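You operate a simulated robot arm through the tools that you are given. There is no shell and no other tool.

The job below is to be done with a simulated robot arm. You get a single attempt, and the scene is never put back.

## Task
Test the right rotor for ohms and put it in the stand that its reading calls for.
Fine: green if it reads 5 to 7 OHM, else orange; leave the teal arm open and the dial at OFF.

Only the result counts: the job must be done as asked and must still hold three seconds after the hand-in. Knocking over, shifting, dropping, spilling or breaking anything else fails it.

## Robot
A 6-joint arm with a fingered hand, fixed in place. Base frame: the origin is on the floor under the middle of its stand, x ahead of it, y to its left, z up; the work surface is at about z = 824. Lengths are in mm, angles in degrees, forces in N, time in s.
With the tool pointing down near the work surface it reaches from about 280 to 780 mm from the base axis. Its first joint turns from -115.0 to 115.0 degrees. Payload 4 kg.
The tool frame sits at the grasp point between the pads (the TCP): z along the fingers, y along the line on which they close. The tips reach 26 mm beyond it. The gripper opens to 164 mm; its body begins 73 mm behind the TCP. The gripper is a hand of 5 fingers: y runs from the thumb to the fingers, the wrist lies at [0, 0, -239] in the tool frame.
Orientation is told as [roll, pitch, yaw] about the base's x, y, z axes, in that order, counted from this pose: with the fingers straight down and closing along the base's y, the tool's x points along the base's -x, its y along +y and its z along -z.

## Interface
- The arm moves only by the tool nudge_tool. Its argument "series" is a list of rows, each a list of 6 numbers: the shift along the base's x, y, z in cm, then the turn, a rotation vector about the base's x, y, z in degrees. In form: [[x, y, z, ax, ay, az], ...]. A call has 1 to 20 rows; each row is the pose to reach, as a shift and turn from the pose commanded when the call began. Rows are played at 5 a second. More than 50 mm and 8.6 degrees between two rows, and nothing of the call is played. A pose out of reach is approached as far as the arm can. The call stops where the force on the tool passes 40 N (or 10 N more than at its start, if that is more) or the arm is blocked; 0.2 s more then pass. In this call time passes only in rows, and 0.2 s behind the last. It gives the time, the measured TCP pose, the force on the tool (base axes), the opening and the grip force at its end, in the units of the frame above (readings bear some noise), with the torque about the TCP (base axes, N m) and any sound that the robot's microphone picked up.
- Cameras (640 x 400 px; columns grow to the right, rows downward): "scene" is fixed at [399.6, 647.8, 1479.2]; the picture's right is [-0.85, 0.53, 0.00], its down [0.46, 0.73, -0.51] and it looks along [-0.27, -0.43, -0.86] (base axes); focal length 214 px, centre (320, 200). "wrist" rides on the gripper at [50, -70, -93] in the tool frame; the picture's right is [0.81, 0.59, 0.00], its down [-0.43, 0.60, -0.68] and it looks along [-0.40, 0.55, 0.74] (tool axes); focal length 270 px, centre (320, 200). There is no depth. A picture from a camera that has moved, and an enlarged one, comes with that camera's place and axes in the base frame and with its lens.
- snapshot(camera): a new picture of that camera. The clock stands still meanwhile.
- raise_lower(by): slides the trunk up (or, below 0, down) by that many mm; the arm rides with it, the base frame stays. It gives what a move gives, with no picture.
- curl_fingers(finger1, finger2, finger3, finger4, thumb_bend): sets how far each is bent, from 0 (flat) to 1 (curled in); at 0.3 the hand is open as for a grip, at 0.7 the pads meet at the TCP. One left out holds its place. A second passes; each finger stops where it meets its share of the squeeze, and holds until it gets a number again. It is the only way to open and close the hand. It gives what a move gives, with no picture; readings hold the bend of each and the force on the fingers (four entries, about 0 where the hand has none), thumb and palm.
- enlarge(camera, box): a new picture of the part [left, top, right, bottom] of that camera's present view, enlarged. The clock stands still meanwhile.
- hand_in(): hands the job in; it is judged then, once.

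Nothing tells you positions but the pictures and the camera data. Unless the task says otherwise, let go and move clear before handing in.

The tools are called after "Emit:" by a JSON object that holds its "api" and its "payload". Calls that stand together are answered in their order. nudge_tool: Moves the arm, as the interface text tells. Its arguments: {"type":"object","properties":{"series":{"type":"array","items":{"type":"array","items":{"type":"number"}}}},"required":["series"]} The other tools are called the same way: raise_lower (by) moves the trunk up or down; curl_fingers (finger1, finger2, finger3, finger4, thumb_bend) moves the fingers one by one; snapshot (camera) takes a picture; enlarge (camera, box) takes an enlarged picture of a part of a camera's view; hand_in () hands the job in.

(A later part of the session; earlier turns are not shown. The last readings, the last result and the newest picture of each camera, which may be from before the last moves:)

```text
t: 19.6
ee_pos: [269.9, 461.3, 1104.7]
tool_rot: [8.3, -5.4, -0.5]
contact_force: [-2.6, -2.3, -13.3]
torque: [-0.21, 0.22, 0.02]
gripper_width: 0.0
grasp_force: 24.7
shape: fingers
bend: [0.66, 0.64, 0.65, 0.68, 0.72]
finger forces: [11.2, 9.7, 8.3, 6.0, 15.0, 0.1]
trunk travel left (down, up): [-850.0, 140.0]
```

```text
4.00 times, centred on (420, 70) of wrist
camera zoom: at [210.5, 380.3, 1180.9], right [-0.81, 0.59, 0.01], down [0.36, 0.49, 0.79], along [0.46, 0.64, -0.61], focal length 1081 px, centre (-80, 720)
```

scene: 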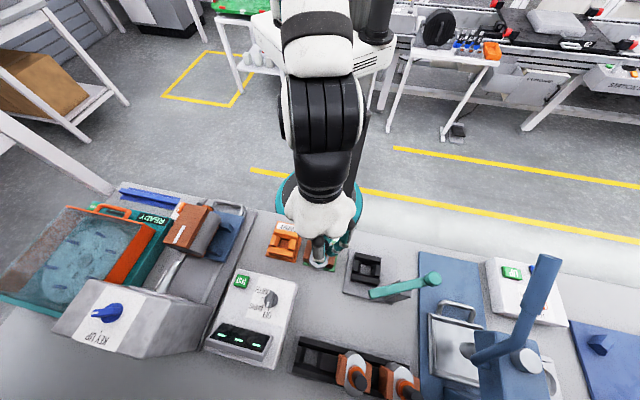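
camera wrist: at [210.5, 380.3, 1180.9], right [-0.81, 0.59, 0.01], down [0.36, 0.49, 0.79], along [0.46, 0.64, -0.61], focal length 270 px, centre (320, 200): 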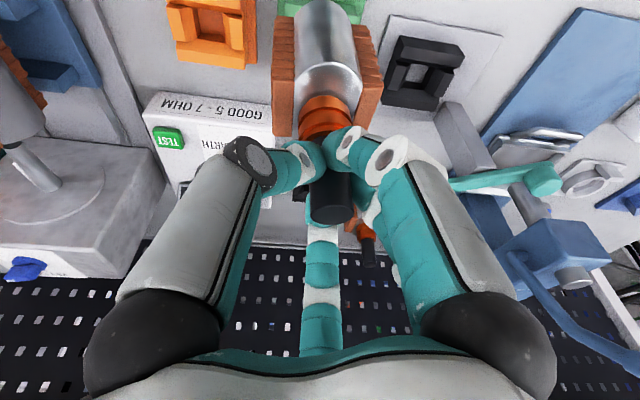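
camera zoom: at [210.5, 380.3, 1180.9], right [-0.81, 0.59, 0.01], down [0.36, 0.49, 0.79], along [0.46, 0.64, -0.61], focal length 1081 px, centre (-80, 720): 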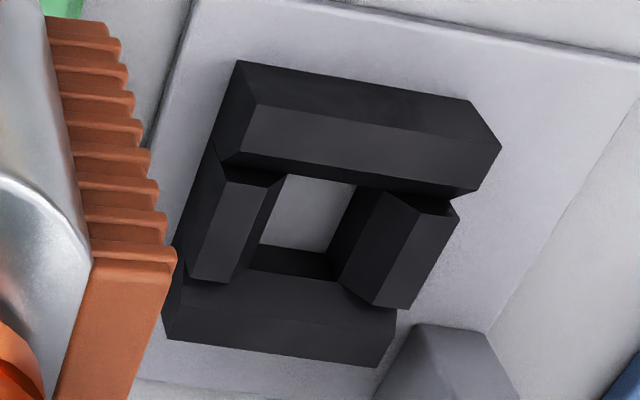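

I put the test seat centre at about (211.5, 601.5), with the rotor axis a few mm off the TCP. I'll carry the rotor slowly above the seat, staying high for now.

Emit:
{"api": "nudge_tool", "payload": {"series": [[-0.3, 0.7, 0, 0, 0, 0], [-0.9, 2.2, 0, 0, 0, 0], [-1.6, 4.0, 0, 0, 0, 0], [-2.3, 5.8, 0, 0, 0, 0], [-3.1, 7.6, 0, 0, 0, 0], [-3.8, 9.4, 0, 0, 0, 0], [-4.5, 11.1, 0, 0, 0, 0], [-5.1, 12.5, 0, 0, 0, 0], [-5.45, 13.4, 0, 0, 0, 0], [-5.5, 13.6, 0, 0, 0, 0], [-5.5, 13.6, 0, 0, 0, 0]]}}

Emit:
{"api": "snapshot", "payload": {"camera": "wrist"}}

Emit:
{"api": "enlarge", "payload": {"camera": "scene", "box": [310, 190, 450, 310]}}

```text
t: 22.0
ee_pos: [215.8, 599.9, 1102.8]
tool_rot: [8.3, -5.4, -0.4]
contact_force: [-1.4, 0.5, -14.0]
torque: [-0.09, 0.02, 0.02]
gripper_width: 0.0
grasp_force: 23.0
shape: fingers
bend: [0.66, 0.64, 0.65, 0.68, 0.72]
finger forces: [7.6, 9.7, 8.2, 6.1, 14.4, 0.0]
trunk travel left (down, up): [-850.0, 140.0]
```

```text
taken
camera wrist: at [155.8, 518.7, 1180.1], right [-0.81, 0.59, 0.01], down [0.36, 0.49, 0.79], along [0.46, 0.65, -0.61], focal length 270 px, centre (320, 200)
```

wrist: 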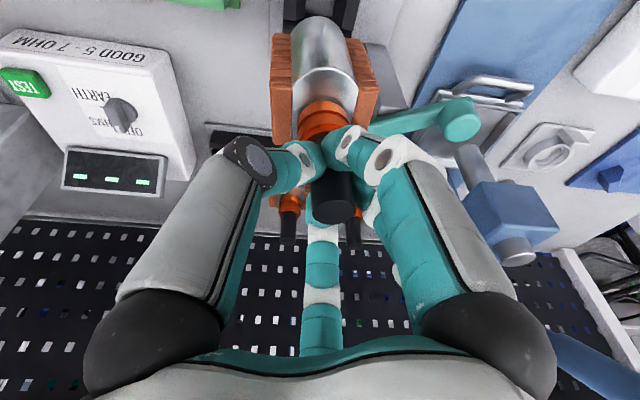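

```text
3.33 times, centred on (380, 250) of scene
camera zoom: at [399.6, 647.8, 1479.2], right [-0.85, 0.53, 0.0], down [0.46, 0.73, -0.51], along [-0.27, -0.43, -0.86], focal length 715 px, centre (120, 33)
```

zoom: 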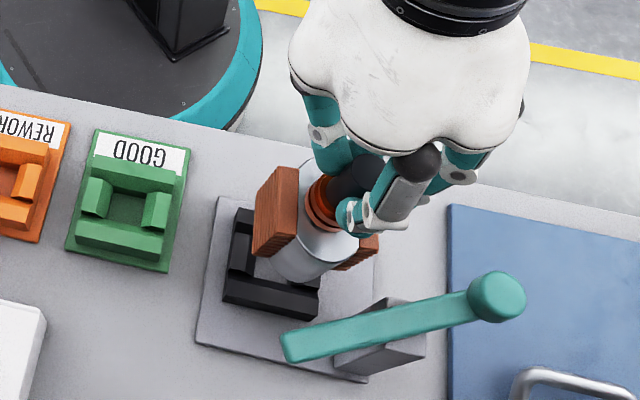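

Emit:
{"api": "enlarge", "payload": {"camera": "scene", "box": [345, 210, 405, 260]}}

Emit:
{"api": "enlarge", "payload": {"camera": "wrist", "box": [240, 0, 400, 240]}}

```text
8.00 times, centred on (375, 235) of scene
camera zoom: at [399.6, 647.8, 1479.2], right [-0.85, 0.53, 0.0], down [0.46, 0.73, -0.51], along [-0.27, -0.43, -0.86], focal length 1716 px, centre (-120, -80)
```

zoom: 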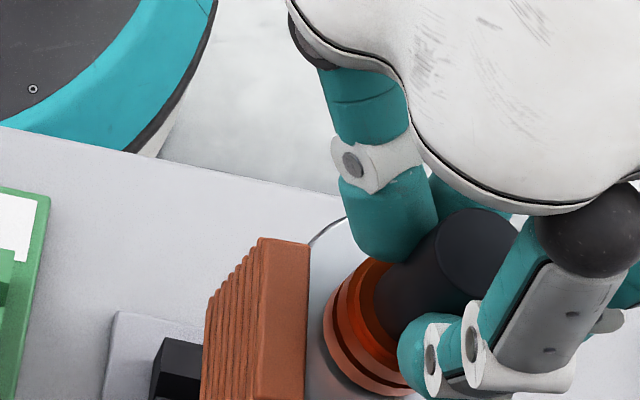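

```text
1.67 times, centred on (320, 120) of wrist
camera zoom: at [155.8, 518.7, 1180.1], right [-0.81, 0.59, 0.01], down [0.36, 0.49, 0.79], along [0.46, 0.65, -0.61], focal length 450 px, centre (320, 333)
```

zoom: 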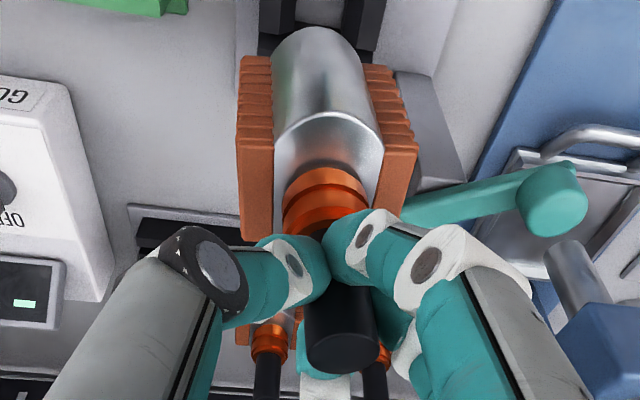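

In the hand the rotor leans about 3° sideways compared with before the grip. I'll rotate the hand slightly to straighten it, shift a few mm, and compare again.

Emit:
{"api": "nudge_tool", "payload": {"series": [[0, -0.1, 0, 0.6, 0.9, 0], [0, -0.3, 0, 1.3, 1.8, 0], [0, -0.5, 0, 1.9, 2.6, 0], [0, -0.5, 0, 1.9, 2.6, 0]]}}

Emit:
{"api": "enlarge", "payload": {"camera": "wrist", "box": [240, 0, 400, 240]}}

Emit:
{"api": "enlarge", "payload": {"camera": "scene", "box": [330, 215, 410, 305]}}

```text
t: 23.0
ee_pos: [216.3, 595.7, 1103.8]
tool_rot: [10.3, -2.8, -0.6]
contact_force: [-0.4, 0.3, -14.9]
torque: [-0.09, 0.03, -0.02]
gripper_width: 0.0
grasp_force: 23.0
shape: fingers
bend: [0.66, 0.64, 0.65, 0.68, 0.72]
finger forces: [7.4, 9.7, 8.2, 6.4, 14.8, 0.0]
trunk travel left (down, up): [-850.0, 140.0]
```

```text
1.67 times, centred on (320, 120) of wrist
camera zoom: at [160.0, 511.5, 1180.0], right [-0.81, 0.59, 0.06], down [0.4, 0.46, 0.79], along [0.43, 0.67, -0.61], focal length 450 px, centre (320, 333)
```

zoom: 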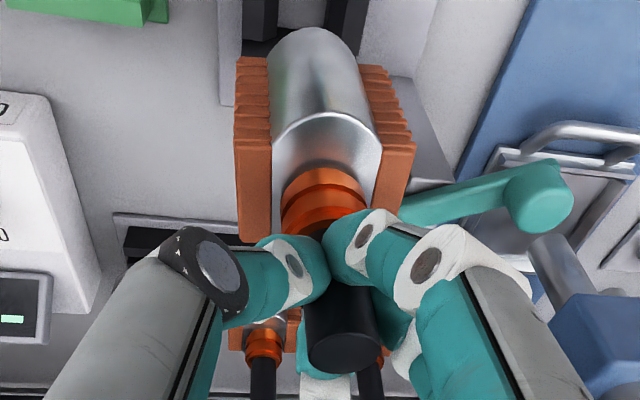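

```text
4.44 times, centred on (370, 260) of scene
camera zoom: at [399.6, 647.8, 1479.2], right [-0.85, 0.53, 0.0], down [0.46, 0.73, -0.51], along [-0.27, -0.43, -0.86], focal length 953 px, centre (98, -67)
```

zoom: 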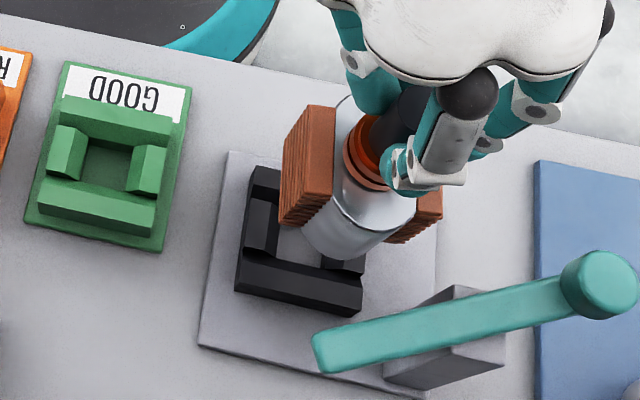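

Emit:
{"api": "enlarge", "payload": {"camera": "scene", "box": [360, 235, 392, 259]}}

Emit:
{"api": "enlarge", "payload": {"camera": "scene", "box": [345, 235, 377, 265]}}

```text
16.00 times, centred on (376, 247) of scene
camera zoom: at [399.6, 647.8, 1479.2], right [-0.85, 0.53, 0.0], down [0.46, 0.73, -0.51], along [-0.27, -0.43, -0.86], focal length 3432 px, centre (-576, -552)
```

zoom: 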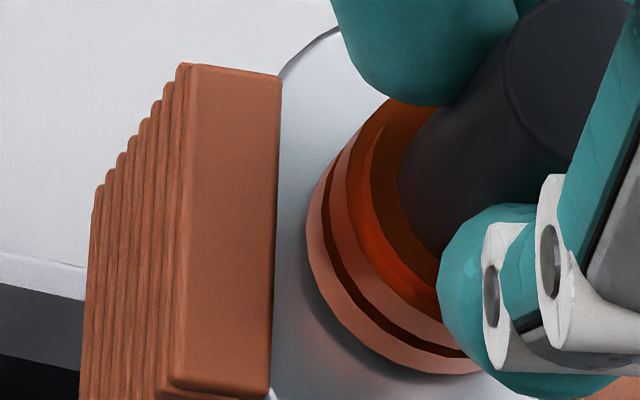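

```text
13.33 times, centred on (361, 250) of scene
camera zoom: at [399.6, 647.8, 1479.2], right [-0.85, 0.53, 0.0], down [0.46, 0.73, -0.51], along [-0.27, -0.43, -0.86], focal length 2860 px, centre (-227, -467)
```

zoom: 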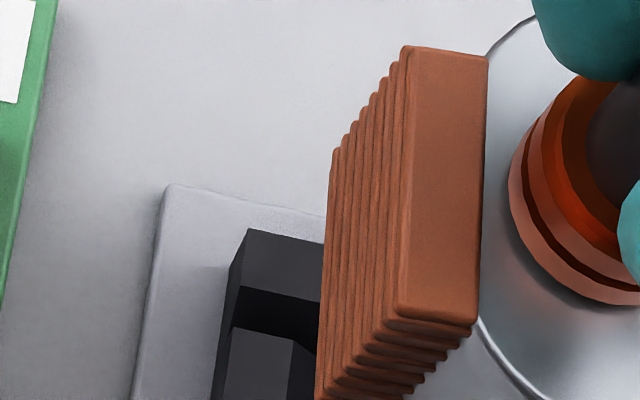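

The two views now agree the rotor is close to vertical, and the seat centre is about (212, 599). I'll shift a few mm and lower 55 mm to just above the seat, then check the alignment again.

Emit:
{"api": "nudge_tool", "payload": {"series": [[-0.1, -0.15, 0, 0, 0, 0], [-0.25, -0.33, 0, 0, 0, 0], [-0.25, -0.33, -1.4, 0, 0, 0], [-0.25, -0.33, -2.8, 0, 0, 0], [-0.25, -0.33, -4.2, 0, 0, 0], [-0.25, -0.33, -5.0, 0, 0, 0], [-0.25, -0.33, -5.0, 0, 0, 0]]}}

Emit:
{"api": "enlarge", "payload": {"camera": "scene", "box": [340, 230, 400, 285]}}

Emit:
{"api": "snapshot", "payload": {"camera": "wrist"}}

```text
t: 24.6
ee_pos: [212.3, 591.7, 1054.9]
tool_rot: [10.3, -2.8, -0.5]
contact_force: [0.2, 0.6, -13.5]
torque: [-0.1, -0.02, -0.02]
gripper_width: 0.0
grasp_force: 22.7
shape: fingers
bend: [0.66, 0.64, 0.65, 0.68, 0.72]
finger forces: [7.4, 9.7, 8.2, 6.3, 14.8, 0.0]
trunk travel left (down, up): [-850.0, 140.0]
```

```text
7.27 times, centred on (370, 258) of scene
camera zoom: at [399.6, 647.8, 1479.2], right [-0.85, 0.53, 0.0], down [0.46, 0.73, -0.51], along [-0.27, -0.43, -0.86], focal length 1560 px, centre (-44, -218)
```

zoom: 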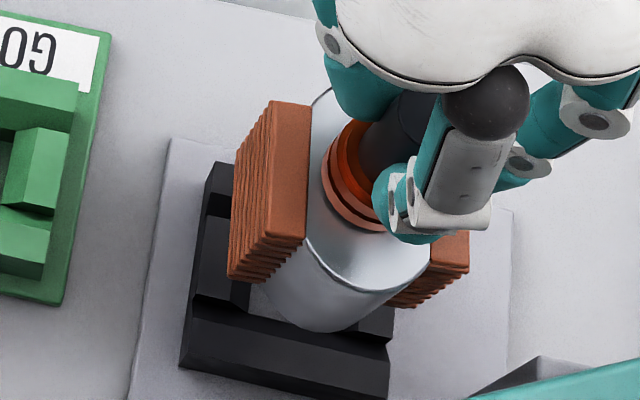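

```text
taken
camera wrist: at [157.2, 507.6, 1130.9], right [-0.81, 0.59, 0.06], down [0.4, 0.46, 0.79], along [0.43, 0.67, -0.61], focal length 270 px, centre (320, 200)
```

wrist: 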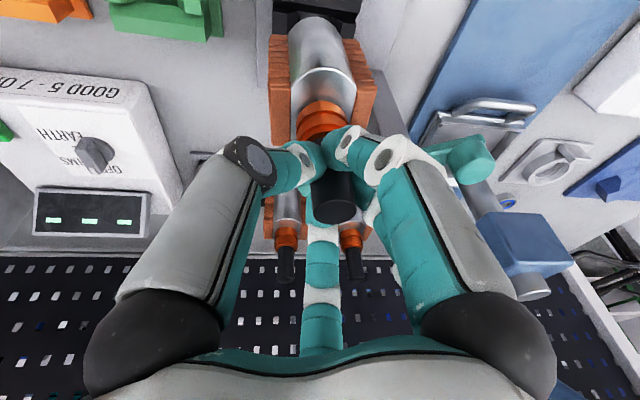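

The rotor lines up with the seat to within about 2 mm. I'll lower it slowly and watch the force.

Emit:
{"api": "nudge_tool", "payload": {"series": [[0, 0, -0.8, 0, 0, 0], [0, 0, -1.6, 0, 0, 0], [0, 0, -2.4, 0, 0, 0], [0, 0, -3.0, 0, 0, 0]]}}

Emit:
{"api": "enlarge", "payload": {"camera": "scene", "box": [340, 230, 400, 285]}}

```text
t: 25.6
ee_pos: [212.7, 592.3, 1023.7]
tool_rot: [10.2, -2.8, -0.5]
contact_force: [0.3, 0.0, -14.1]
torque: [-0.11, 0.01, -0.04]
gripper_width: 0.0
grasp_force: 23.1
shape: fingers
bend: [0.66, 0.64, 0.65, 0.68, 0.72]
finger forces: [7.3, 9.8, 8.3, 6.5, 15.0, 0.1]
trunk travel left (down, up): [-850.0, 140.0]
```

```text
7.27 times, centred on (370, 258) of scene
camera zoom: at [399.6, 647.8, 1479.2], right [-0.85, 0.53, 0.0], down [0.46, 0.73, -0.51], along [-0.27, -0.43, -0.86], focal length 1560 px, centre (-44, -218)
```

zoom: 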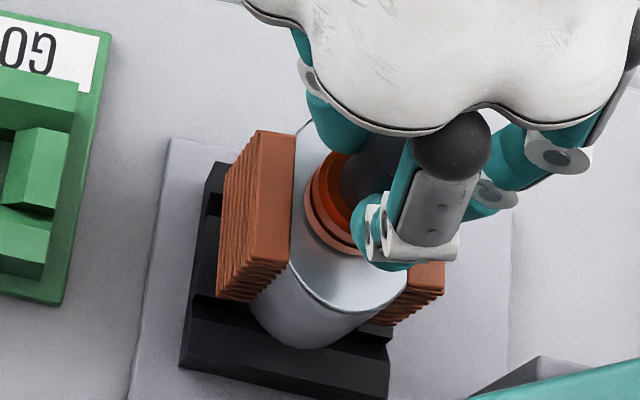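

Emit:
{"api": "nudge_tool", "payload": {"series": [[0, 0, -0.4, 0, 0, 0], [0, 0, -0.8, 0, 0, 0], [0, 0, -1.2, 0, 0, 0], [0, 0, -1.6, 0, 0, 0], [0, 0, -1.6, 0, 0, 0]]}}

Emit:
{"api": "enlarge", "payload": {"camera": "scene", "box": [340, 230, 400, 285]}}

Emit:
{"api": "enlarge", "payload": {"camera": "wrist", "box": [240, 0, 400, 100]}}

```text
t: 26.8
ee_pos: [213.6, 591.5, 1006.9]
tool_rot: [10.2, -2.8, -0.6]
contact_force: [-0.1, -0.2, -13.5]
torque: [-0.09, 0.05, -0.01]
gripper_width: 0.0
grasp_force: 23.5
shape: fingers
bend: [0.66, 0.64, 0.65, 0.68, 0.72]
finger forces: [7.2, 9.8, 8.2, 6.3, 14.7, 0.1]
trunk travel left (down, up): [-850.0, 140.0]
```

```text
7.27 times, centred on (370, 258) of scene
camera zoom: at [399.6, 647.8, 1479.2], right [-0.85, 0.53, 0.0], down [0.46, 0.73, -0.51], along [-0.27, -0.43, -0.86], focal length 1560 px, centre (-44, -218)
```

zoom: 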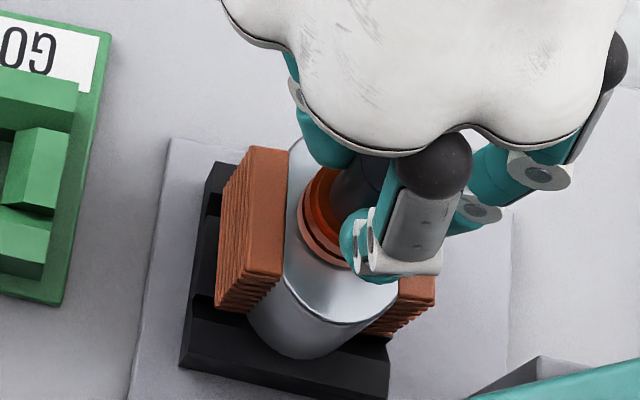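

```text
4.00 times, centred on (320, 50) of wrist
camera zoom: at [157.0, 508.1, 1084.4], right [-0.81, 0.59, 0.06], down [0.4, 0.46, 0.79], along [0.43, 0.67, -0.61], focal length 1081 px, centre (320, 800)
```

zoom: 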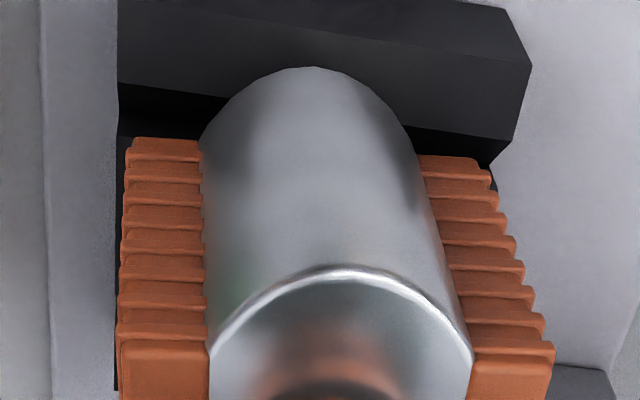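

Emit:
{"api": "nudge_tool", "payload": {"series": [[0, 0, -0.3, 0, 0, 0], [0, 0, -0.6, 0, 0, 0], [0, 0, -0.8, 0, 0, 0], [0, 0, -0.8, 0, 0, 0]]}}

Emit:
{"api": "enlarge", "payload": {"camera": "wrist", "box": [240, 0, 400, 100]}}

```text
t: 27.8
ee_pos: [212.9, 592.7, 999.0]
tool_rot: [10.2, -2.8, -0.6]
contact_force: [-0.5, 0.1, -13.1]
torque: [-0.05, 0.01, 0.0]
gripper_width: 0.2
grasp_force: 23.0
shape: fingers
bend: [0.66, 0.64, 0.65, 0.68, 0.72]
finger forces: [7.1, 9.9, 8.2, 6.5, 14.8, 0.1]
trunk travel left (down, up): [-850.0, 140.0]
```

```text
4.00 times, centred on (320, 50) of wrist
camera zoom: at [156.9, 508.0, 1075.6], right [-0.81, 0.59, 0.06], down [0.4, 0.46, 0.79], along [0.43, 0.67, -0.61], focal length 1081 px, centre (320, 800)
```

zoom: 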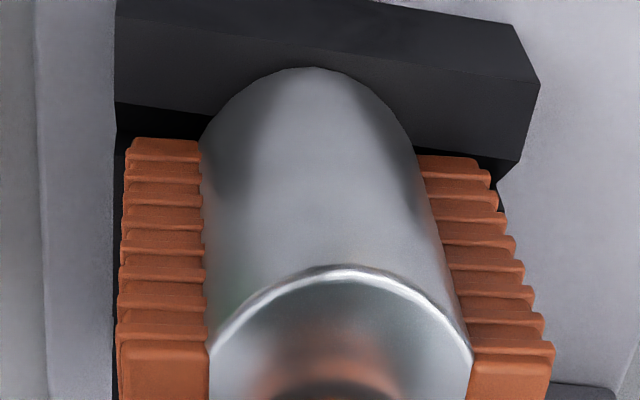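

Emit:
{"api": "nudge_tool", "payload": {"series": [[0, 0, -0.25, 0, 0, 0], [0, 0, -0.5, 0, 0, 0], [0, 0, -0.7, 0, 0, 0], [0, 0, -0.7, 0, 0, 0]]}}

Emit:
{"api": "enlarge", "payload": {"camera": "wrist", "box": [240, 0, 400, 100]}}

Emit:
{"api": "enlarge", "payload": {"camera": "scene", "box": [340, 230, 400, 285]}}

```text
t: 28.8
ee_pos: [212.5, 590.3, 995.4]
tool_rot: [10.5, -2.8, -0.7]
contact_force: [-1.0, -9.3, 20.3]
torque: [0.08, 0.06, 0.01]
gripper_width: 0.1
grasp_force: 32.7
shape: fingers
bend: [0.66, 0.64, 0.65, 0.68, 0.73]
finger forces: [10.8, 11.6, 9.8, 9.8, 22.9, 0.0]
trunk travel left (down, up): [-850.0, 140.0]
```

```text
4.00 times, centred on (320, 50) of wrist
camera zoom: at [156.6, 505.3, 1071.9], right [-0.81, 0.59, 0.07], down [0.4, 0.46, 0.8], along [0.44, 0.67, -0.6], focal length 1081 px, centre (320, 800)
```

zoom: 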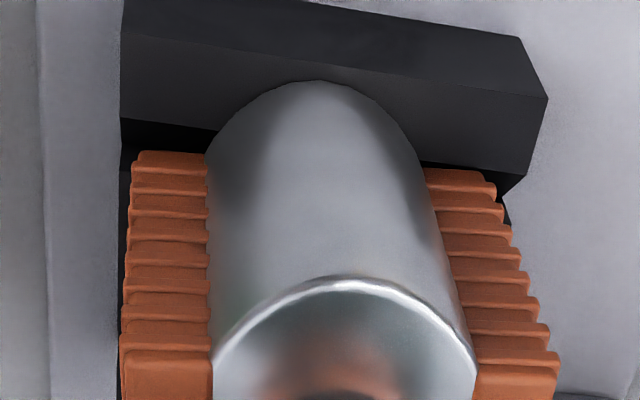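

```text
7.27 times, centred on (370, 258) of scene
camera zoom: at [399.6, 647.8, 1479.2], right [-0.85, 0.53, 0.0], down [0.46, 0.73, -0.51], along [-0.27, -0.43, -0.86], focal length 1560 px, centre (-44, -218)
```

zoom: 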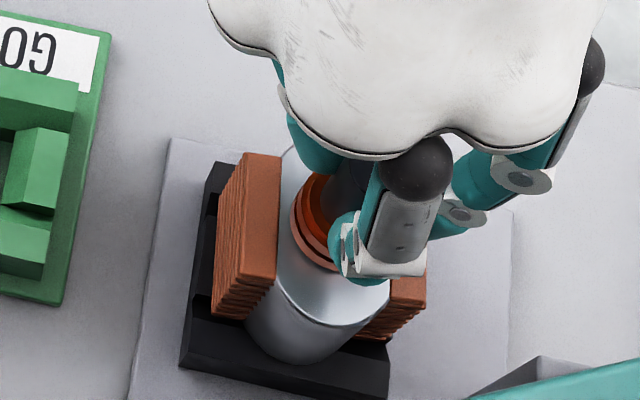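

I have contact at about the seated height, with a 34 N push. I'll relieve the pressure by a few mm and check whether the rotor sits properly and how it is turned.

Emit:
{"api": "nudge_tool", "payload": {"series": [[0, 0, 0.15, 0, 0, 0], [0, 0, 0.25, 0, 0, 0]]}}

Emit:
{"api": "enlarge", "payload": {"camera": "scene", "box": [354, 245, 386, 275]}}

Emit:
{"api": "enlarge", "payload": {"camera": "scene", "box": [360, 256, 400, 286]}}

```text
t: 29.4
ee_pos: [212.8, 590.0, 995.8]
tool_rot: [10.3, -2.9, -0.5]
contact_force: [0.4, -7.2, 13.1]
torque: [0.08, 0.09, -0.03]
gripper_width: 0.1
grasp_force: 31.2
shape: fingers
bend: [0.66, 0.64, 0.65, 0.68, 0.73]
finger forces: [10.3, 11.4, 9.8, 9.3, 21.3, 0.0]
trunk travel left (down, up): [-850.0, 140.0]
```

```text
13.33 times, centred on (370, 260) of scene
camera zoom: at [399.6, 647.8, 1479.2], right [-0.85, 0.53, 0.0], down [0.46, 0.73, -0.51], along [-0.27, -0.43, -0.86], focal length 2860 px, centre (-347, -600)
```

zoom: 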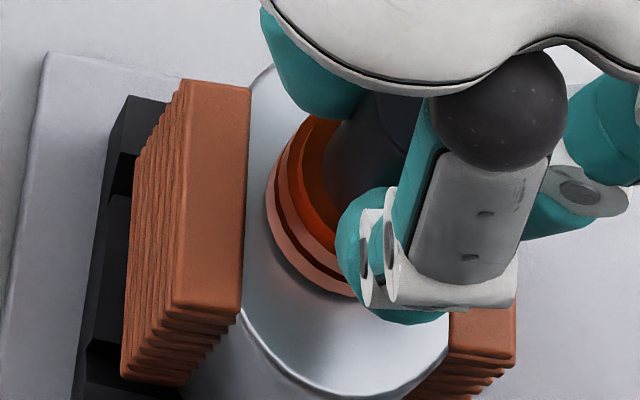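

```text
13.33 times, centred on (380, 271) of scene
camera zoom: at [399.6, 647.8, 1479.2], right [-0.85, 0.53, 0.0], down [0.46, 0.73, -0.51], along [-0.27, -0.43, -0.86], focal length 2860 px, centre (-480, -747)
```

zoom: 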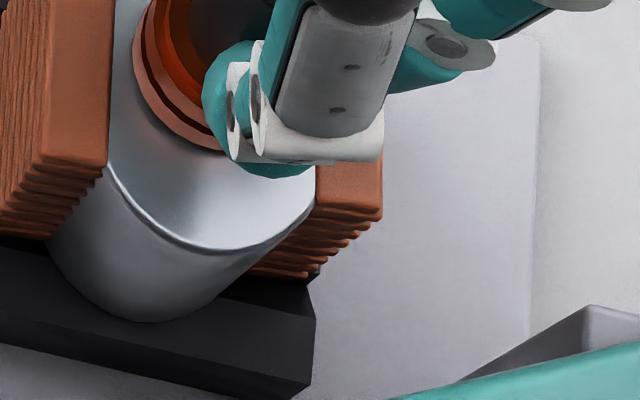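

The rotor is vertical and seated, but turned about 4° in the hand, and the seat has pushed the hand about 2.5 mm in −y. I'll relax the side force, turn back −4°, and ease the downward push.

Emit:
{"api": "nudge_tool", "payload": {"series": [[0, -0.12, 0.1, 0, 0, 0], [0, -0.25, 0.2, 0, 0, -1], [0, -0.25, 0.25, 0, 0, -2.5], [0, -0.25, 0.25, 0, 0, -4], [0, -0.25, 0.25, 0, 0, -4]]}}

Emit:
{"api": "enlarge", "payload": {"camera": "scene", "box": [354, 245, 386, 275]}}

Emit:
{"api": "enlarge", "payload": {"camera": "wrist", "box": [240, 0, 400, 100]}}

```text
t: 30.6
ee_pos: [213.1, 589.7, 997.1]
tool_rot: [10.1, -2.7, -4.5]
contact_force: [-0.9, 0.1, -10.3]
torque: [0.01, 0.05, 0.01]
gripper_width: 0.2
grasp_force: 23.6
shape: fingers
bend: [0.66, 0.63, 0.65, 0.68, 0.73]
finger forces: [7.8, 10.7, 7.9, 6.7, 15.7, 0.0]
trunk travel left (down, up): [-850.0, 140.0]
```

```text
13.33 times, centred on (370, 260) of scene
camera zoom: at [399.6, 647.8, 1479.2], right [-0.85, 0.53, 0.0], down [0.46, 0.73, -0.51], along [-0.27, -0.43, -0.86], focal length 2860 px, centre (-347, -600)
```

zoom: 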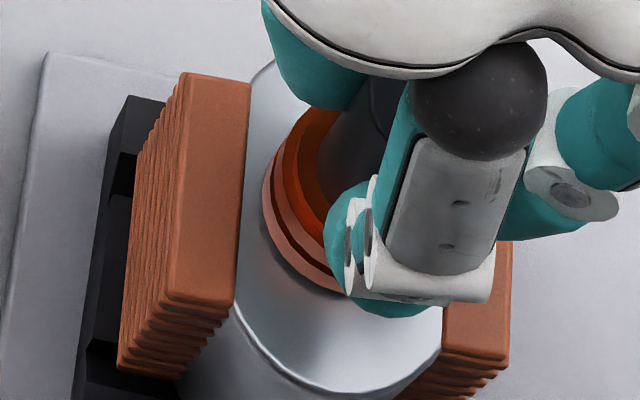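

```text
4.00 times, centred on (320, 50) of wrist
camera zoom: at [150.9, 508.8, 1074.0], right [-0.76, 0.64, 0.06], down [0.43, 0.43, 0.79], along [0.48, 0.63, -0.61], focal length 1081 px, centre (320, 800)
```

zoom: 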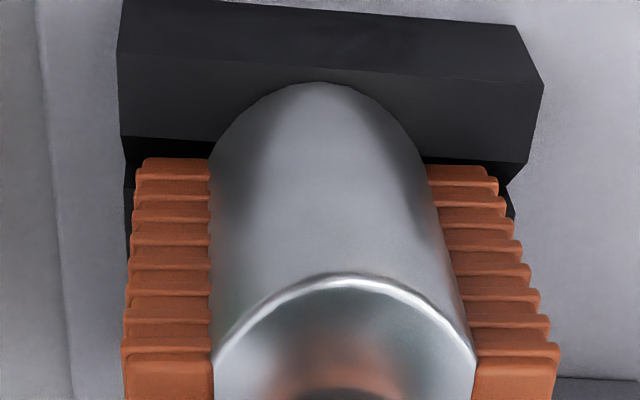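

Emit:
{"api": "nudge_tool", "payload": {"series": [[0, 0, -0.05, 0, 0, -0.8], [0, 0, -0.1, 0, 0, -1.8], [0, 0, -0.12, 0, 0, -1.8]]}}

Emit:
{"api": "curl_fingers", "payload": {"finger1": 0.55, "finger2": 0.55, "finger3": 0.55, "finger4": 0.55, "thumb_bend": 0.55}}

Emit:
{"api": "snapshot", "payload": {"camera": "wrist"}}

Emit:
{"api": "enlarge", "payload": {"camera": "scene", "box": [340, 230, 400, 285]}}

```text
t: 31.4
ee_pos: [212.3, 588.7, 997.4]
tool_rot: [10.3, -2.9, -6.3]
contact_force: [-2.0, -0.6, -4.9]
torque: [-0.01, 0.1, 0.08]
gripper_width: 0.0
grasp_force: 25.6
shape: fingers
bend: [0.66, 0.63, 0.65, 0.68, 0.73]
finger forces: [8.6, 10.9, 7.5, 6.6, 16.9, 0.0]
trunk travel left (down, up): [-850.0, 140.0]
```

```text
t: 32.4
ee_pos: [211.6, 587.8, 996.2]
tool_rot: [10.4, -2.8, -6.3]
contact_force: [0.3, 1.1, 0.2]
torque: [-0.01, -0.01, 0.02]
gripper_width: 29.4
grasp_force: 0.2
shape: fingers
bend: [0.55, 0.55, 0.55, 0.55, 0.55]
finger forces: [0.0, 0.1, 0.0, 0.1, 0.1, 0.1]
trunk travel left (down, up): [-850.0, 140.0]
```

```text
taken
camera wrist: at [148.5, 510.6, 1073.4], right [-0.74, 0.66, 0.06], down [0.44, 0.42, 0.79], along [0.5, 0.62, -0.61], focal length 270 px, centre (320, 200)
```

wrist: 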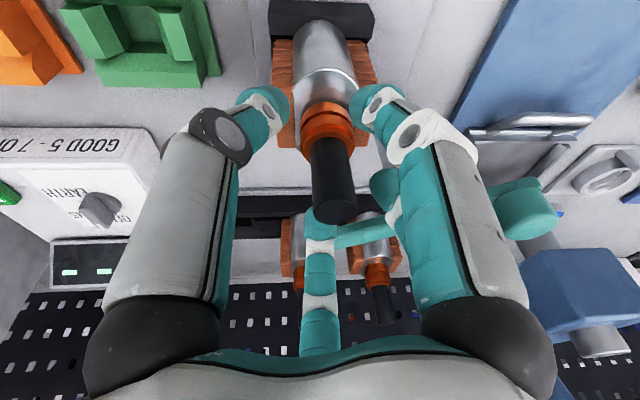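

```text
7.27 times, centred on (370, 258) of scene
camera zoom: at [399.6, 647.8, 1479.2], right [-0.85, 0.53, 0.0], down [0.46, 0.73, -0.51], along [-0.27, -0.43, -0.86], focal length 1560 px, centre (-44, -218)
```

zoom: 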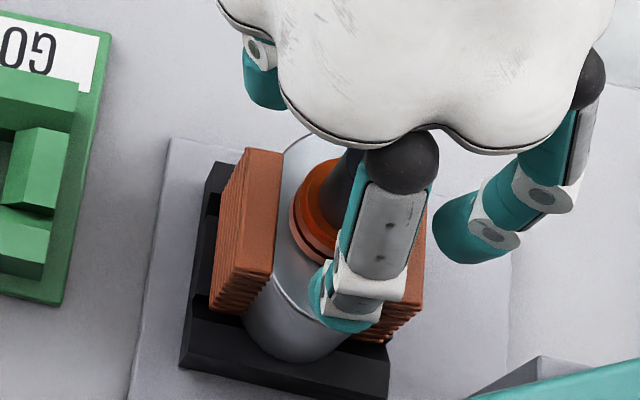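

The rotor stands in the test seat, free of the hand. I'll lift straight up off the shaft and back away to check it.

Emit:
{"api": "nudge_tool", "payload": {"series": [[0, 0.1, 1.5, 0, 0, 0], [0, 0.2, 3.5, 0, 0, 0], [0, 0.2, 5.5, 0, 0, 0], [0, 0.2, 8, 0, 0, 0], [0, 0.2, 11, 0, 0, 0]]}}

Emit:
{"api": "nudge_tool", "payload": {"series": [[-0.5, -3.5, 1, -2.5, 0.7, 0], [-1, -7, 2, -5, 1.4, 0], [-1.5, -11, 3, -7.5, 2.1, 2], [-2, -15, 4, -10, 2.8, 4], [-2, -19, 5, -10.2, 2.8, 6]]}}

Emit:
{"api": "snapshot", "payload": {"camera": "wrist"}}

Emit:
{"api": "enlarge", "payload": {"camera": "scene", "box": [330, 220, 450, 310]}}

```text
t: 33.6
ee_pos: [212.0, 590.1, 1107.6]
tool_rot: [10.3, -2.9, -6.3]
contact_force: [-0.5, -0.6, -0.5]
torque: [0.0, -0.01, 0.01]
gripper_width: 29.5
grasp_force: 0.1
shape: fingers
bend: [0.55, 0.55, 0.55, 0.55, 0.55]
finger forces: [0.1, 0.0, 0.1, 0.0, 0.0, 0.1]
trunk travel left (down, up): [-850.0, 140.0]
```

```text
t: 34.8
ee_pos: [192.2, 399.1, 1158.4]
tool_rot: [0.0, -0.6, -0.1]
contact_force: [0.2, 0.5, 0.2]
torque: [0.05, 0.01, -0.02]
gripper_width: 29.5
grasp_force: 0.0
shape: fingers
bend: [0.55, 0.55, 0.55, 0.55, 0.55]
finger forces: [0.1, 0.0, 0.0, 0.0, 0.0, 0.0]
trunk travel left (down, up): [-850.0, 140.0]
```

```text
taken
camera wrist: at [139.7, 330.2, 1250.0], right [-0.81, 0.59, -0.01], down [0.43, 0.6, 0.68], along [0.41, 0.55, -0.73], focal length 270 px, centre (320, 200)
```

wrist: 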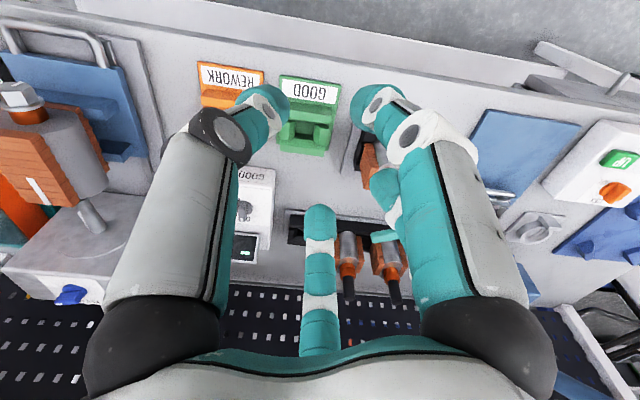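

```text
4.44 times, centred on (390, 265) of scene
camera zoom: at [399.6, 647.8, 1479.2], right [-0.85, 0.53, 0.0], down [0.46, 0.73, -0.51], along [-0.27, -0.43, -0.86], focal length 953 px, centre (9, -89)
```

zoom: 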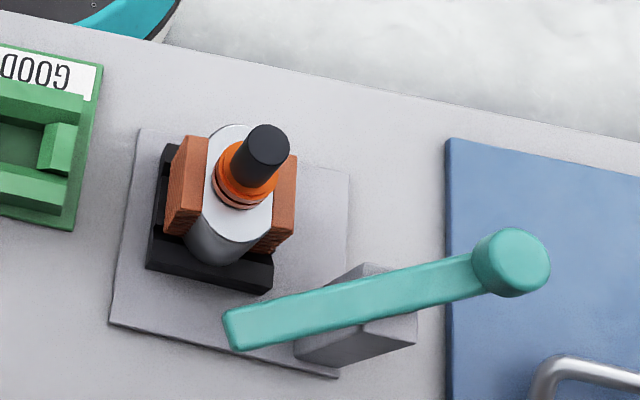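

The rotor stands upright in the seat. Next I'll take a low-angle view to measure the teal arm's height against the rotor and find its knob.

Emit:
{"api": "nudge_tool", "payload": {"series": [[-2, 2, -2, 6, 0, 0], [-4, 4, -4, 12, 0, 0], [-6, 6, -6, 18, 0, 0], [-8, 8, -7.8, 25, 0, 0]]}}

Emit:
{"api": "curl_fingers", "payload": {"finger1": 0.1, "finger2": 0.1, "finger3": 0.1, "finger4": 0.1, "thumb_bend": 0.1}}

Emit:
{"api": "snapshot", "payload": {"camera": "wrist"}}

Emit:
{"api": "enlarge", "payload": {"camera": "wrist", "box": [210, 100, 440, 250]}}

```text
t: 35.8
ee_pos: [112.5, 483.3, 1080.3]
tool_rot: [25.1, -0.9, -0.1]
contact_force: [-0.3, 0.0, 0.4]
torque: [-0.02, 0.01, -0.02]
gripper_width: 29.8
grasp_force: 0.0
shape: fingers
bend: [0.55, 0.55, 0.55, 0.55, 0.55]
finger forces: [0.0, 0.0, 0.0, 0.0, 0.0, 0.0]
trunk travel left (down, up): [-850.0, 140.0]
```

```text
t: 36.8
ee_pos: [111.4, 482.5, 1079.1]
tool_rot: [25.0, -0.6, -0.3]
contact_force: [0.0, 0.5, 0.2]
torque: [-0.04, 0.02, -0.01]
gripper_width: 118.7
grasp_force: 0.0
shape: fingers
bend: [0.1, 0.1, 0.1, 0.1, 0.1]
finger forces: [0.1, 0.1, 0.0, 0.0, 0.0, 0.0]
trunk travel left (down, up): [-850.0, 140.0]
```

```text
taken
camera wrist: at [59.6, 380.6, 1134.3], right [-0.81, 0.54, 0.24], down [0.42, 0.25, 0.87], along [0.41, 0.81, -0.43], focal length 270 px, centre (320, 200)
```

wrist: 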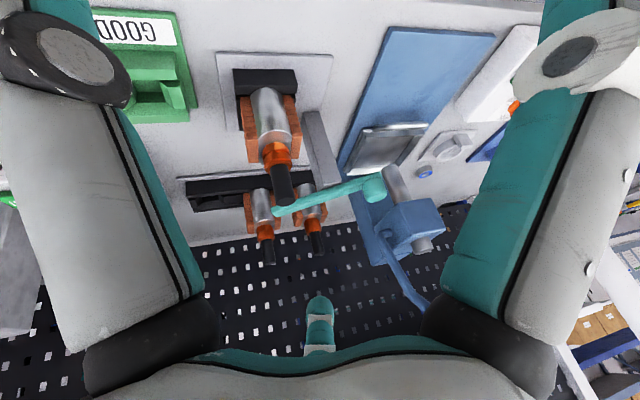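

```text
2.67 times, centred on (325, 175) of wrist
camera zoom: at [59.6, 380.6, 1134.3], right [-0.81, 0.54, 0.24], down [0.42, 0.25, 0.87], along [0.41, 0.81, -0.43], focal length 721 px, centre (307, 267)
```

zoom: 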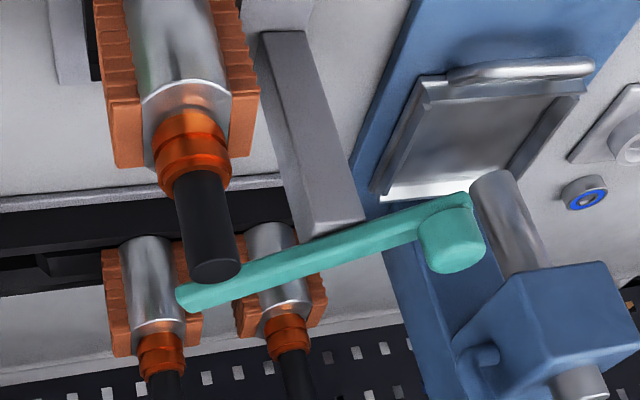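

The arm sits at z about 963–978, below the shaft top at 1000, so it closes against the side of the shaft. The knob is at about (144, 705), but the blue press lever hangs near it. I'd rather push the arm's outer end with a single finger, so I'll test a pointing posture in free air.

Emit:
{"api": "nudge_tool", "payload": {"series": [[0, -2, 2, -6, 0, 0], [0, -4, 4, -12, 0, 0], [0, -6, 6, -18, 0, 0], [0, -8, 8, -25, 0.6, 0]]}}

Emit:
{"api": "curl_fingers", "payload": {"finger1": 1.0, "finger2": 1.0, "finger3": 0.5, "finger4": 1.0, "thumb_bend": 1.0}}

Emit:
{"api": "snapshot", "payload": {"camera": "wrist"}}

Emit:
{"api": "snapshot", "payload": {"camera": "scene"}}

```text
t: 37.8
ee_pos: [111.7, 399.5, 1159.2]
tool_rot: [-0.2, 0.0, -0.2]
contact_force: [-0.1, 0.6, -0.2]
torque: [0.0, -0.03, 0.02]
gripper_width: 118.8
grasp_force: 0.0
shape: fingers
bend: [0.1, 0.1, 0.1, 0.1, 0.1]
finger forces: [0.0, 0.0, 0.1, 0.0, 0.0, 0.0]
trunk travel left (down, up): [-850.0, 140.0]
```

```text
t: 38.8
ee_pos: [111.9, 400.3, 1159.7]
tool_rot: [-0.1, -0.1, -0.1]
contact_force: [0.0, -0.2, -0.9]
torque: [-0.01, -0.02, 0.0]
gripper_width: 0.0
grasp_force: 0.0
shape: fingers
bend: [0.8, 0.86, 0.5, 0.82, 0.8]
finger forces: [0.0, 0.0, 0.0, 0.0, 0.0, 0.1]
trunk travel left (down, up): [-850.0, 140.0]
```

```text
taken
camera wrist: at [60.1, 331.2, 1253.0], right [-0.81, 0.59, 0.0], down [0.43, 0.6, 0.68], along [0.4, 0.55, -0.74], focal length 270 px, centre (320, 200)
```

wrist: 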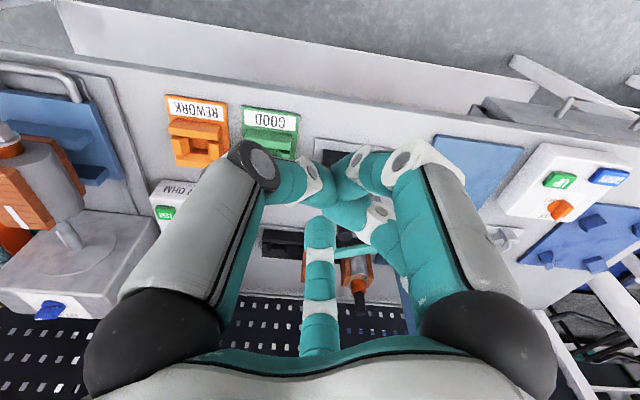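

```text
taken
```

scene: 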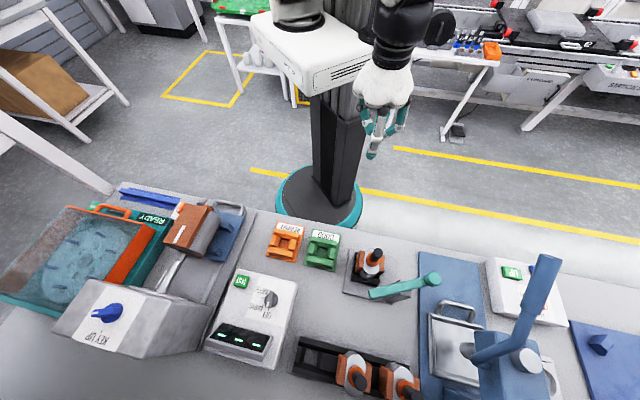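

The other fingers curl to about 0.8, leaving one finger sticking out as a pointer. I'd prefer finger 2 as the pointer, so I'll switch and check its shape from both cameras.

Emit:
{"api": "curl_fingers", "payload": {"finger1": 0.9, "finger2": 0.45, "finger3": 0.9, "finger4": 0.9, "thumb_bend": 0.9}}

Emit:
{"api": "snapshot", "payload": {"camera": "wrist"}}

Emit:
{"api": "enlarge", "payload": {"camera": "scene", "box": [340, 50, 440, 180]}}

```text
t: 39.8
ee_pos: [111.4, 399.8, 1160.0]
tool_rot: [-0.1, 0.0, -0.1]
contact_force: [0.6, -0.2, -0.2]
torque: [0.01, -0.03, 0.01]
gripper_width: 0.0
grasp_force: 0.1
shape: fingers
bend: [0.83, 0.45, 0.65, 0.85, 0.83]
finger forces: [0.0, 0.0, 0.1, 0.1, 0.0, 0.1]
trunk travel left (down, up): [-850.0, 140.0]
```

```text
taken
camera wrist: at [60.1, 331.2, 1253.0], right [-0.81, 0.59, 0.0], down [0.43, 0.59, 0.68], along [0.4, 0.55, -0.74], focal length 270 px, centre (320, 200)
```

wrist: 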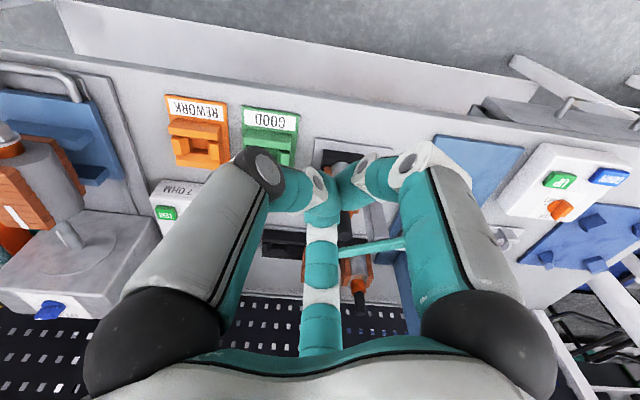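

```text
3.08 times, centred on (390, 115) of scene
camera zoom: at [399.6, 647.8, 1479.2], right [-0.85, 0.53, 0.0], down [0.46, 0.73, -0.51], along [-0.27, -0.43, -0.86], focal length 660 px, centre (105, 462)
```

zoom: 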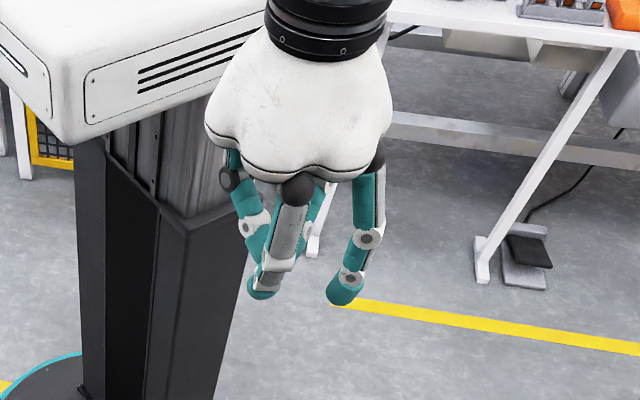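

Finger 3 was blocked by the others, so I'll redo it in order: open the rest, curl finger 3 first, then the others.

Emit:
{"api": "curl_fingers", "payload": {"finger1": 0.4, "finger2": 0.4, "finger3": 1.0, "finger4": 0.4, "thumb_bend": 0.4}}

Emit:
{"api": "curl_fingers", "payload": {"finger1": 1.0, "finger4": 1.0, "thumb_bend": 1.0}}

Emit:
{"api": "snapshot", "payload": {"camera": "wrist"}}

Emit:
{"api": "enlarge", "payload": {"camera": "scene", "box": [340, 50, 440, 180]}}

```text
t: 40.8
ee_pos: [110.5, 399.6, 1161.1]
tool_rot: [-0.1, -0.1, -0.1]
contact_force: [0.3, -0.6, -0.1]
torque: [0.03, 0.04, -0.01]
gripper_width: 66.8
grasp_force: 0.0
shape: fingers
bend: [0.4, 0.4, 1.0, 0.4, 0.4]
finger forces: [0.0, 0.0, 0.1, 0.0, 0.0, 0.0]
trunk travel left (down, up): [-850.0, 140.0]
```

```text
t: 41.8
ee_pos: [111.4, 399.3, 1159.8]
tool_rot: [-0.1, 0.0, -0.1]
contact_force: [0.3, -0.5, -0.3]
torque: [0.01, 0.01, 0.03]
gripper_width: 0.1
grasp_force: 0.1
shape: fingers
bend: [0.86, 0.4, 1.0, 0.87, 0.87]
finger forces: [0.0, 0.0, 0.0, 0.0, 0.0, 0.0]
trunk travel left (down, up): [-850.0, 140.0]
```

```text
taken
camera wrist: at [60.1, 331.2, 1253.0], right [-0.81, 0.59, 0.0], down [0.43, 0.59, 0.68], along [0.4, 0.55, -0.74], focal length 270 px, centre (320, 200)
```

wrist: 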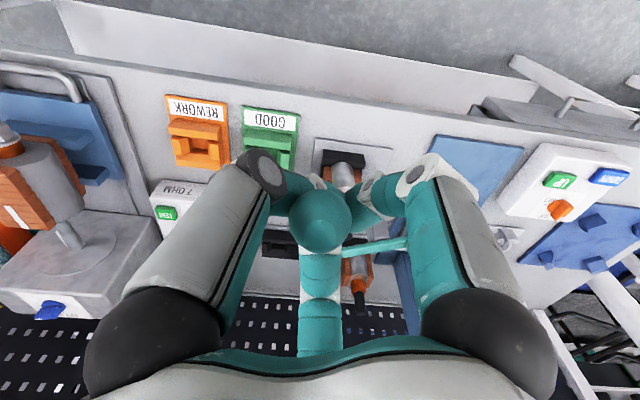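

```text
3.08 times, centred on (390, 115) of scene
camera zoom: at [399.6, 647.8, 1479.2], right [-0.85, 0.53, 0.0], down [0.46, 0.73, -0.51], along [-0.27, -0.43, -0.86], focal length 660 px, centre (105, 462)
```

zoom: 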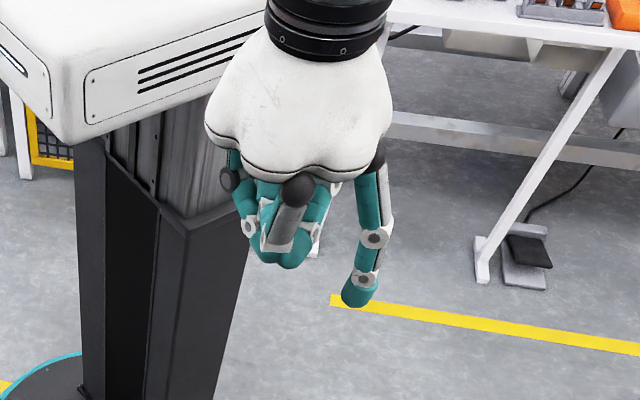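

Finger 2 now points cleanly, about 26 mm below the TCP and 71 mm out. I'll turn the hand −36° so it points along +y and move to the robot side of the knob, still above it.

Emit:
{"api": "nudge_tool", "payload": {"series": [[0.3, 3.7, 0, 0, 0, -7.2], [0.6, 7.4, -1, 0, 0, -14.4], [0.9, 11.1, -3, 0, 0, -21.6], [1.2, 14.8, -4.5, 0, 0, -28.8], [1.6, 18.6, -6, 0, 0, -36]]}}

Emit:
{"api": "snapshot", "payload": {"camera": "wrist"}}

Emit:
{"api": "enlarge", "payload": {"camera": "scene", "box": [330, 150, 470, 310]}}

```text
t: 43.0
ee_pos: [127.2, 590.0, 1097.6]
tool_rot: [-0.1, -0.1, -36.2]
contact_force: [0.0, -0.3, -0.1]
torque: [-0.03, -0.01, -0.04]
gripper_width: 0.0
grasp_force: 0.2
shape: fingers
bend: [0.87, 0.4, 1.0, 0.87, 0.88]
finger forces: [0.0, 0.0, 0.0, 0.1, 0.0, 0.1]
trunk travel left (down, up): [-850.0, 140.0]
```

```text
taken
camera wrist: at [45.4, 564.3, 1191.3], right [-0.31, 0.95, 0.0], down [0.7, 0.23, 0.68], along [0.64, 0.2, -0.74], focal length 270 px, centre (320, 200)
```

wrist: 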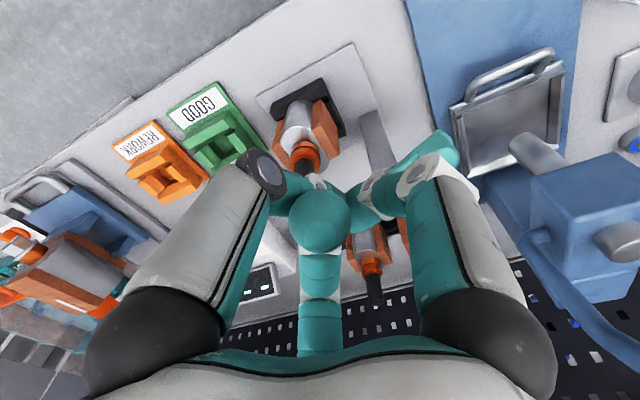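

```text
2.50 times, centred on (400, 230) of scene
camera zoom: at [399.6, 647.8, 1479.2], right [-0.85, 0.53, 0.0], down [0.46, 0.73, -0.51], along [-0.27, -0.43, -0.86], focal length 536 px, centre (120, 125)
```

zoom: 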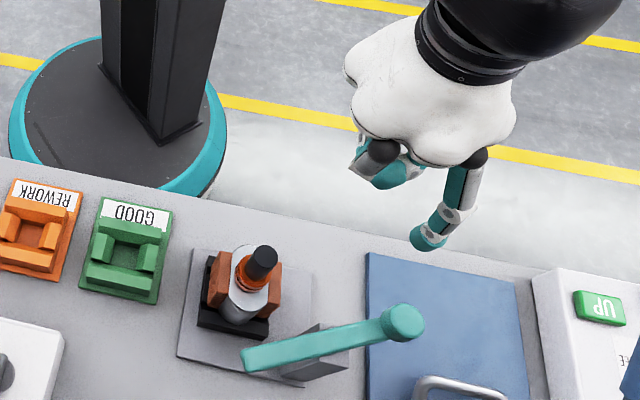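

The pointer is where I expected, on the robot side of the knob. I'll descend 100 mm to the knob's height.

Emit:
{"api": "nudge_tool", "payload": {"series": [[0, 0, -2.5, 0, 0, 0], [0, 0, -5, 0, 0, 0], [0, 0, -7.5, 0, 0, 0], [0, 0, -10, 0, 0, 0]]}}

Emit:
{"api": "enlarge", "payload": {"camera": "scene", "box": [330, 190, 450, 310]}}

Emit:
{"api": "snapshot", "payload": {"camera": "wrist"}}

```text
t: 44.0
ee_pos: [127.7, 588.9, 1000.0]
tool_rot: [0.0, 0.0, -36.1]
contact_force: [-0.2, -0.6, 0.5]
torque: [0.0, 0.02, 0.02]
gripper_width: 0.0
grasp_force: 0.1
shape: fingers
bend: [0.87, 0.4, 1.0, 0.87, 0.88]
finger forces: [0.0, 0.0, 0.0, 0.0, 0.0, 0.0]
trunk travel left (down, up): [-850.0, 140.0]
```

```text
3.33 times, centred on (390, 250) of scene
camera zoom: at [399.6, 647.8, 1479.2], right [-0.85, 0.53, 0.0], down [0.46, 0.73, -0.51], along [-0.27, -0.43, -0.86], focal length 715 px, centre (87, 33)
```

zoom: 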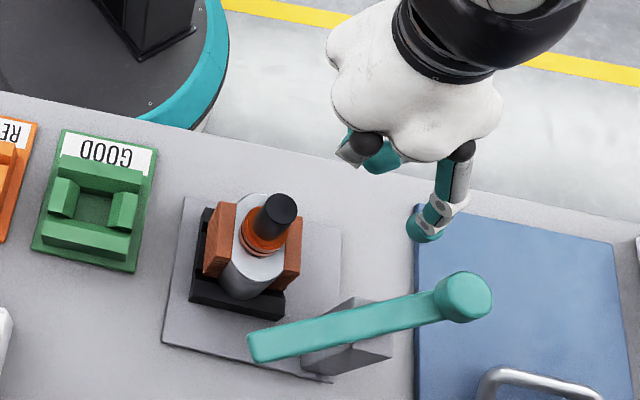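

```text
taken
camera wrist: at [45.9, 562.2, 1092.8], right [-0.31, 0.95, 0.0], down [0.7, 0.23, 0.68], along [0.64, 0.21, -0.74], focal length 270 px, centre (320, 200)
```

wrist: 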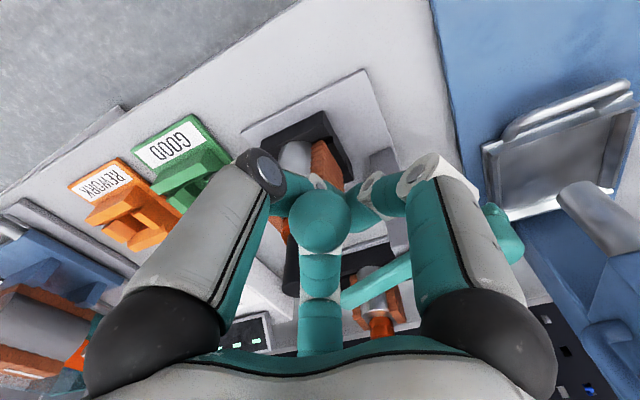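

The pointer is level with the knob and about 16 mm from it. I'll start pushing the knob in small steps and watch the arm.

Emit:
{"api": "nudge_tool", "payload": {"series": [[0.4, 0.8, 0, 0, 0, 0], [0.4, 1.4, 0, 0, 0, 0], [0.4, 2.0, 0, 0, 0, 0], [0.4, 2.6, 0, 0, 0, 0]]}}

Emit:
{"api": "enlarge", "payload": {"camera": "scene", "box": [330, 190, 450, 310]}}

```text
t: 45.0
ee_pos: [132.4, 614.3, 1000.4]
tool_rot: [-0.1, 0.0, -36.1]
contact_force: [0.7, 0.4, -0.2]
torque: [0.02, 0.03, 0.01]
gripper_width: 0.2
grasp_force: 0.0
shape: fingers
bend: [0.87, 0.4, 1.0, 0.87, 0.88]
finger forces: [0.0, 0.1, 0.1, 0.1, 0.1, 0.1]
trunk travel left (down, up): [-850.0, 140.0]
```

```text
3.33 times, centred on (390, 250) of scene
camera zoom: at [399.6, 647.8, 1479.2], right [-0.85, 0.53, 0.0], down [0.46, 0.73, -0.51], along [-0.27, -0.43, -0.86], focal length 715 px, centre (87, 33)
```

zoom: 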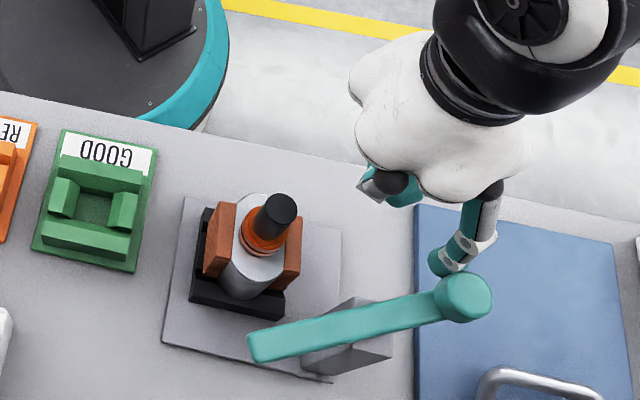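

Emit:
{"api": "nudge_tool", "payload": {"series": [[0, 0.4, 0, 0, 0, 0], [0, 0.8, 0, 0, 0, 0], [0.05, 1.2, 0, 0, 0, 0], [0.15, 1.6, 0, 0, 0, 0]]}}

Emit:
{"api": "enlarge", "payload": {"camera": "scene", "box": [330, 190, 450, 310]}}

```text
t: 46.0
ee_pos: [134.6, 628.5, 1000.2]
tool_rot: [-0.2, 0.1, -36.0]
contact_force: [0.0, 0.4, -0.1]
torque: [-0.01, -0.01, 0.01]
gripper_width: 0.0
grasp_force: 0.8
shape: fingers
bend: [0.87, 0.4, 1.0, 0.87, 0.88]
finger forces: [0.0, 0.4, 0.1, 0.0, 0.0, 0.0]
trunk travel left (down, up): [-850.0, 140.0]
```

```text
3.33 times, centred on (390, 250) of scene
camera zoom: at [399.6, 647.8, 1479.2], right [-0.85, 0.53, 0.0], down [0.46, 0.73, -0.51], along [-0.27, -0.43, -0.86], focal length 715 px, centre (87, 33)
```

zoom: 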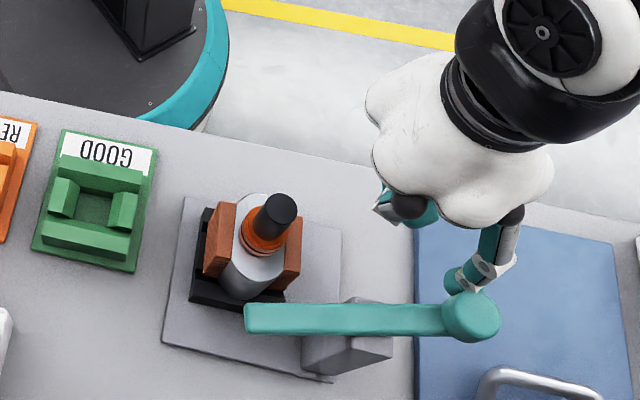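

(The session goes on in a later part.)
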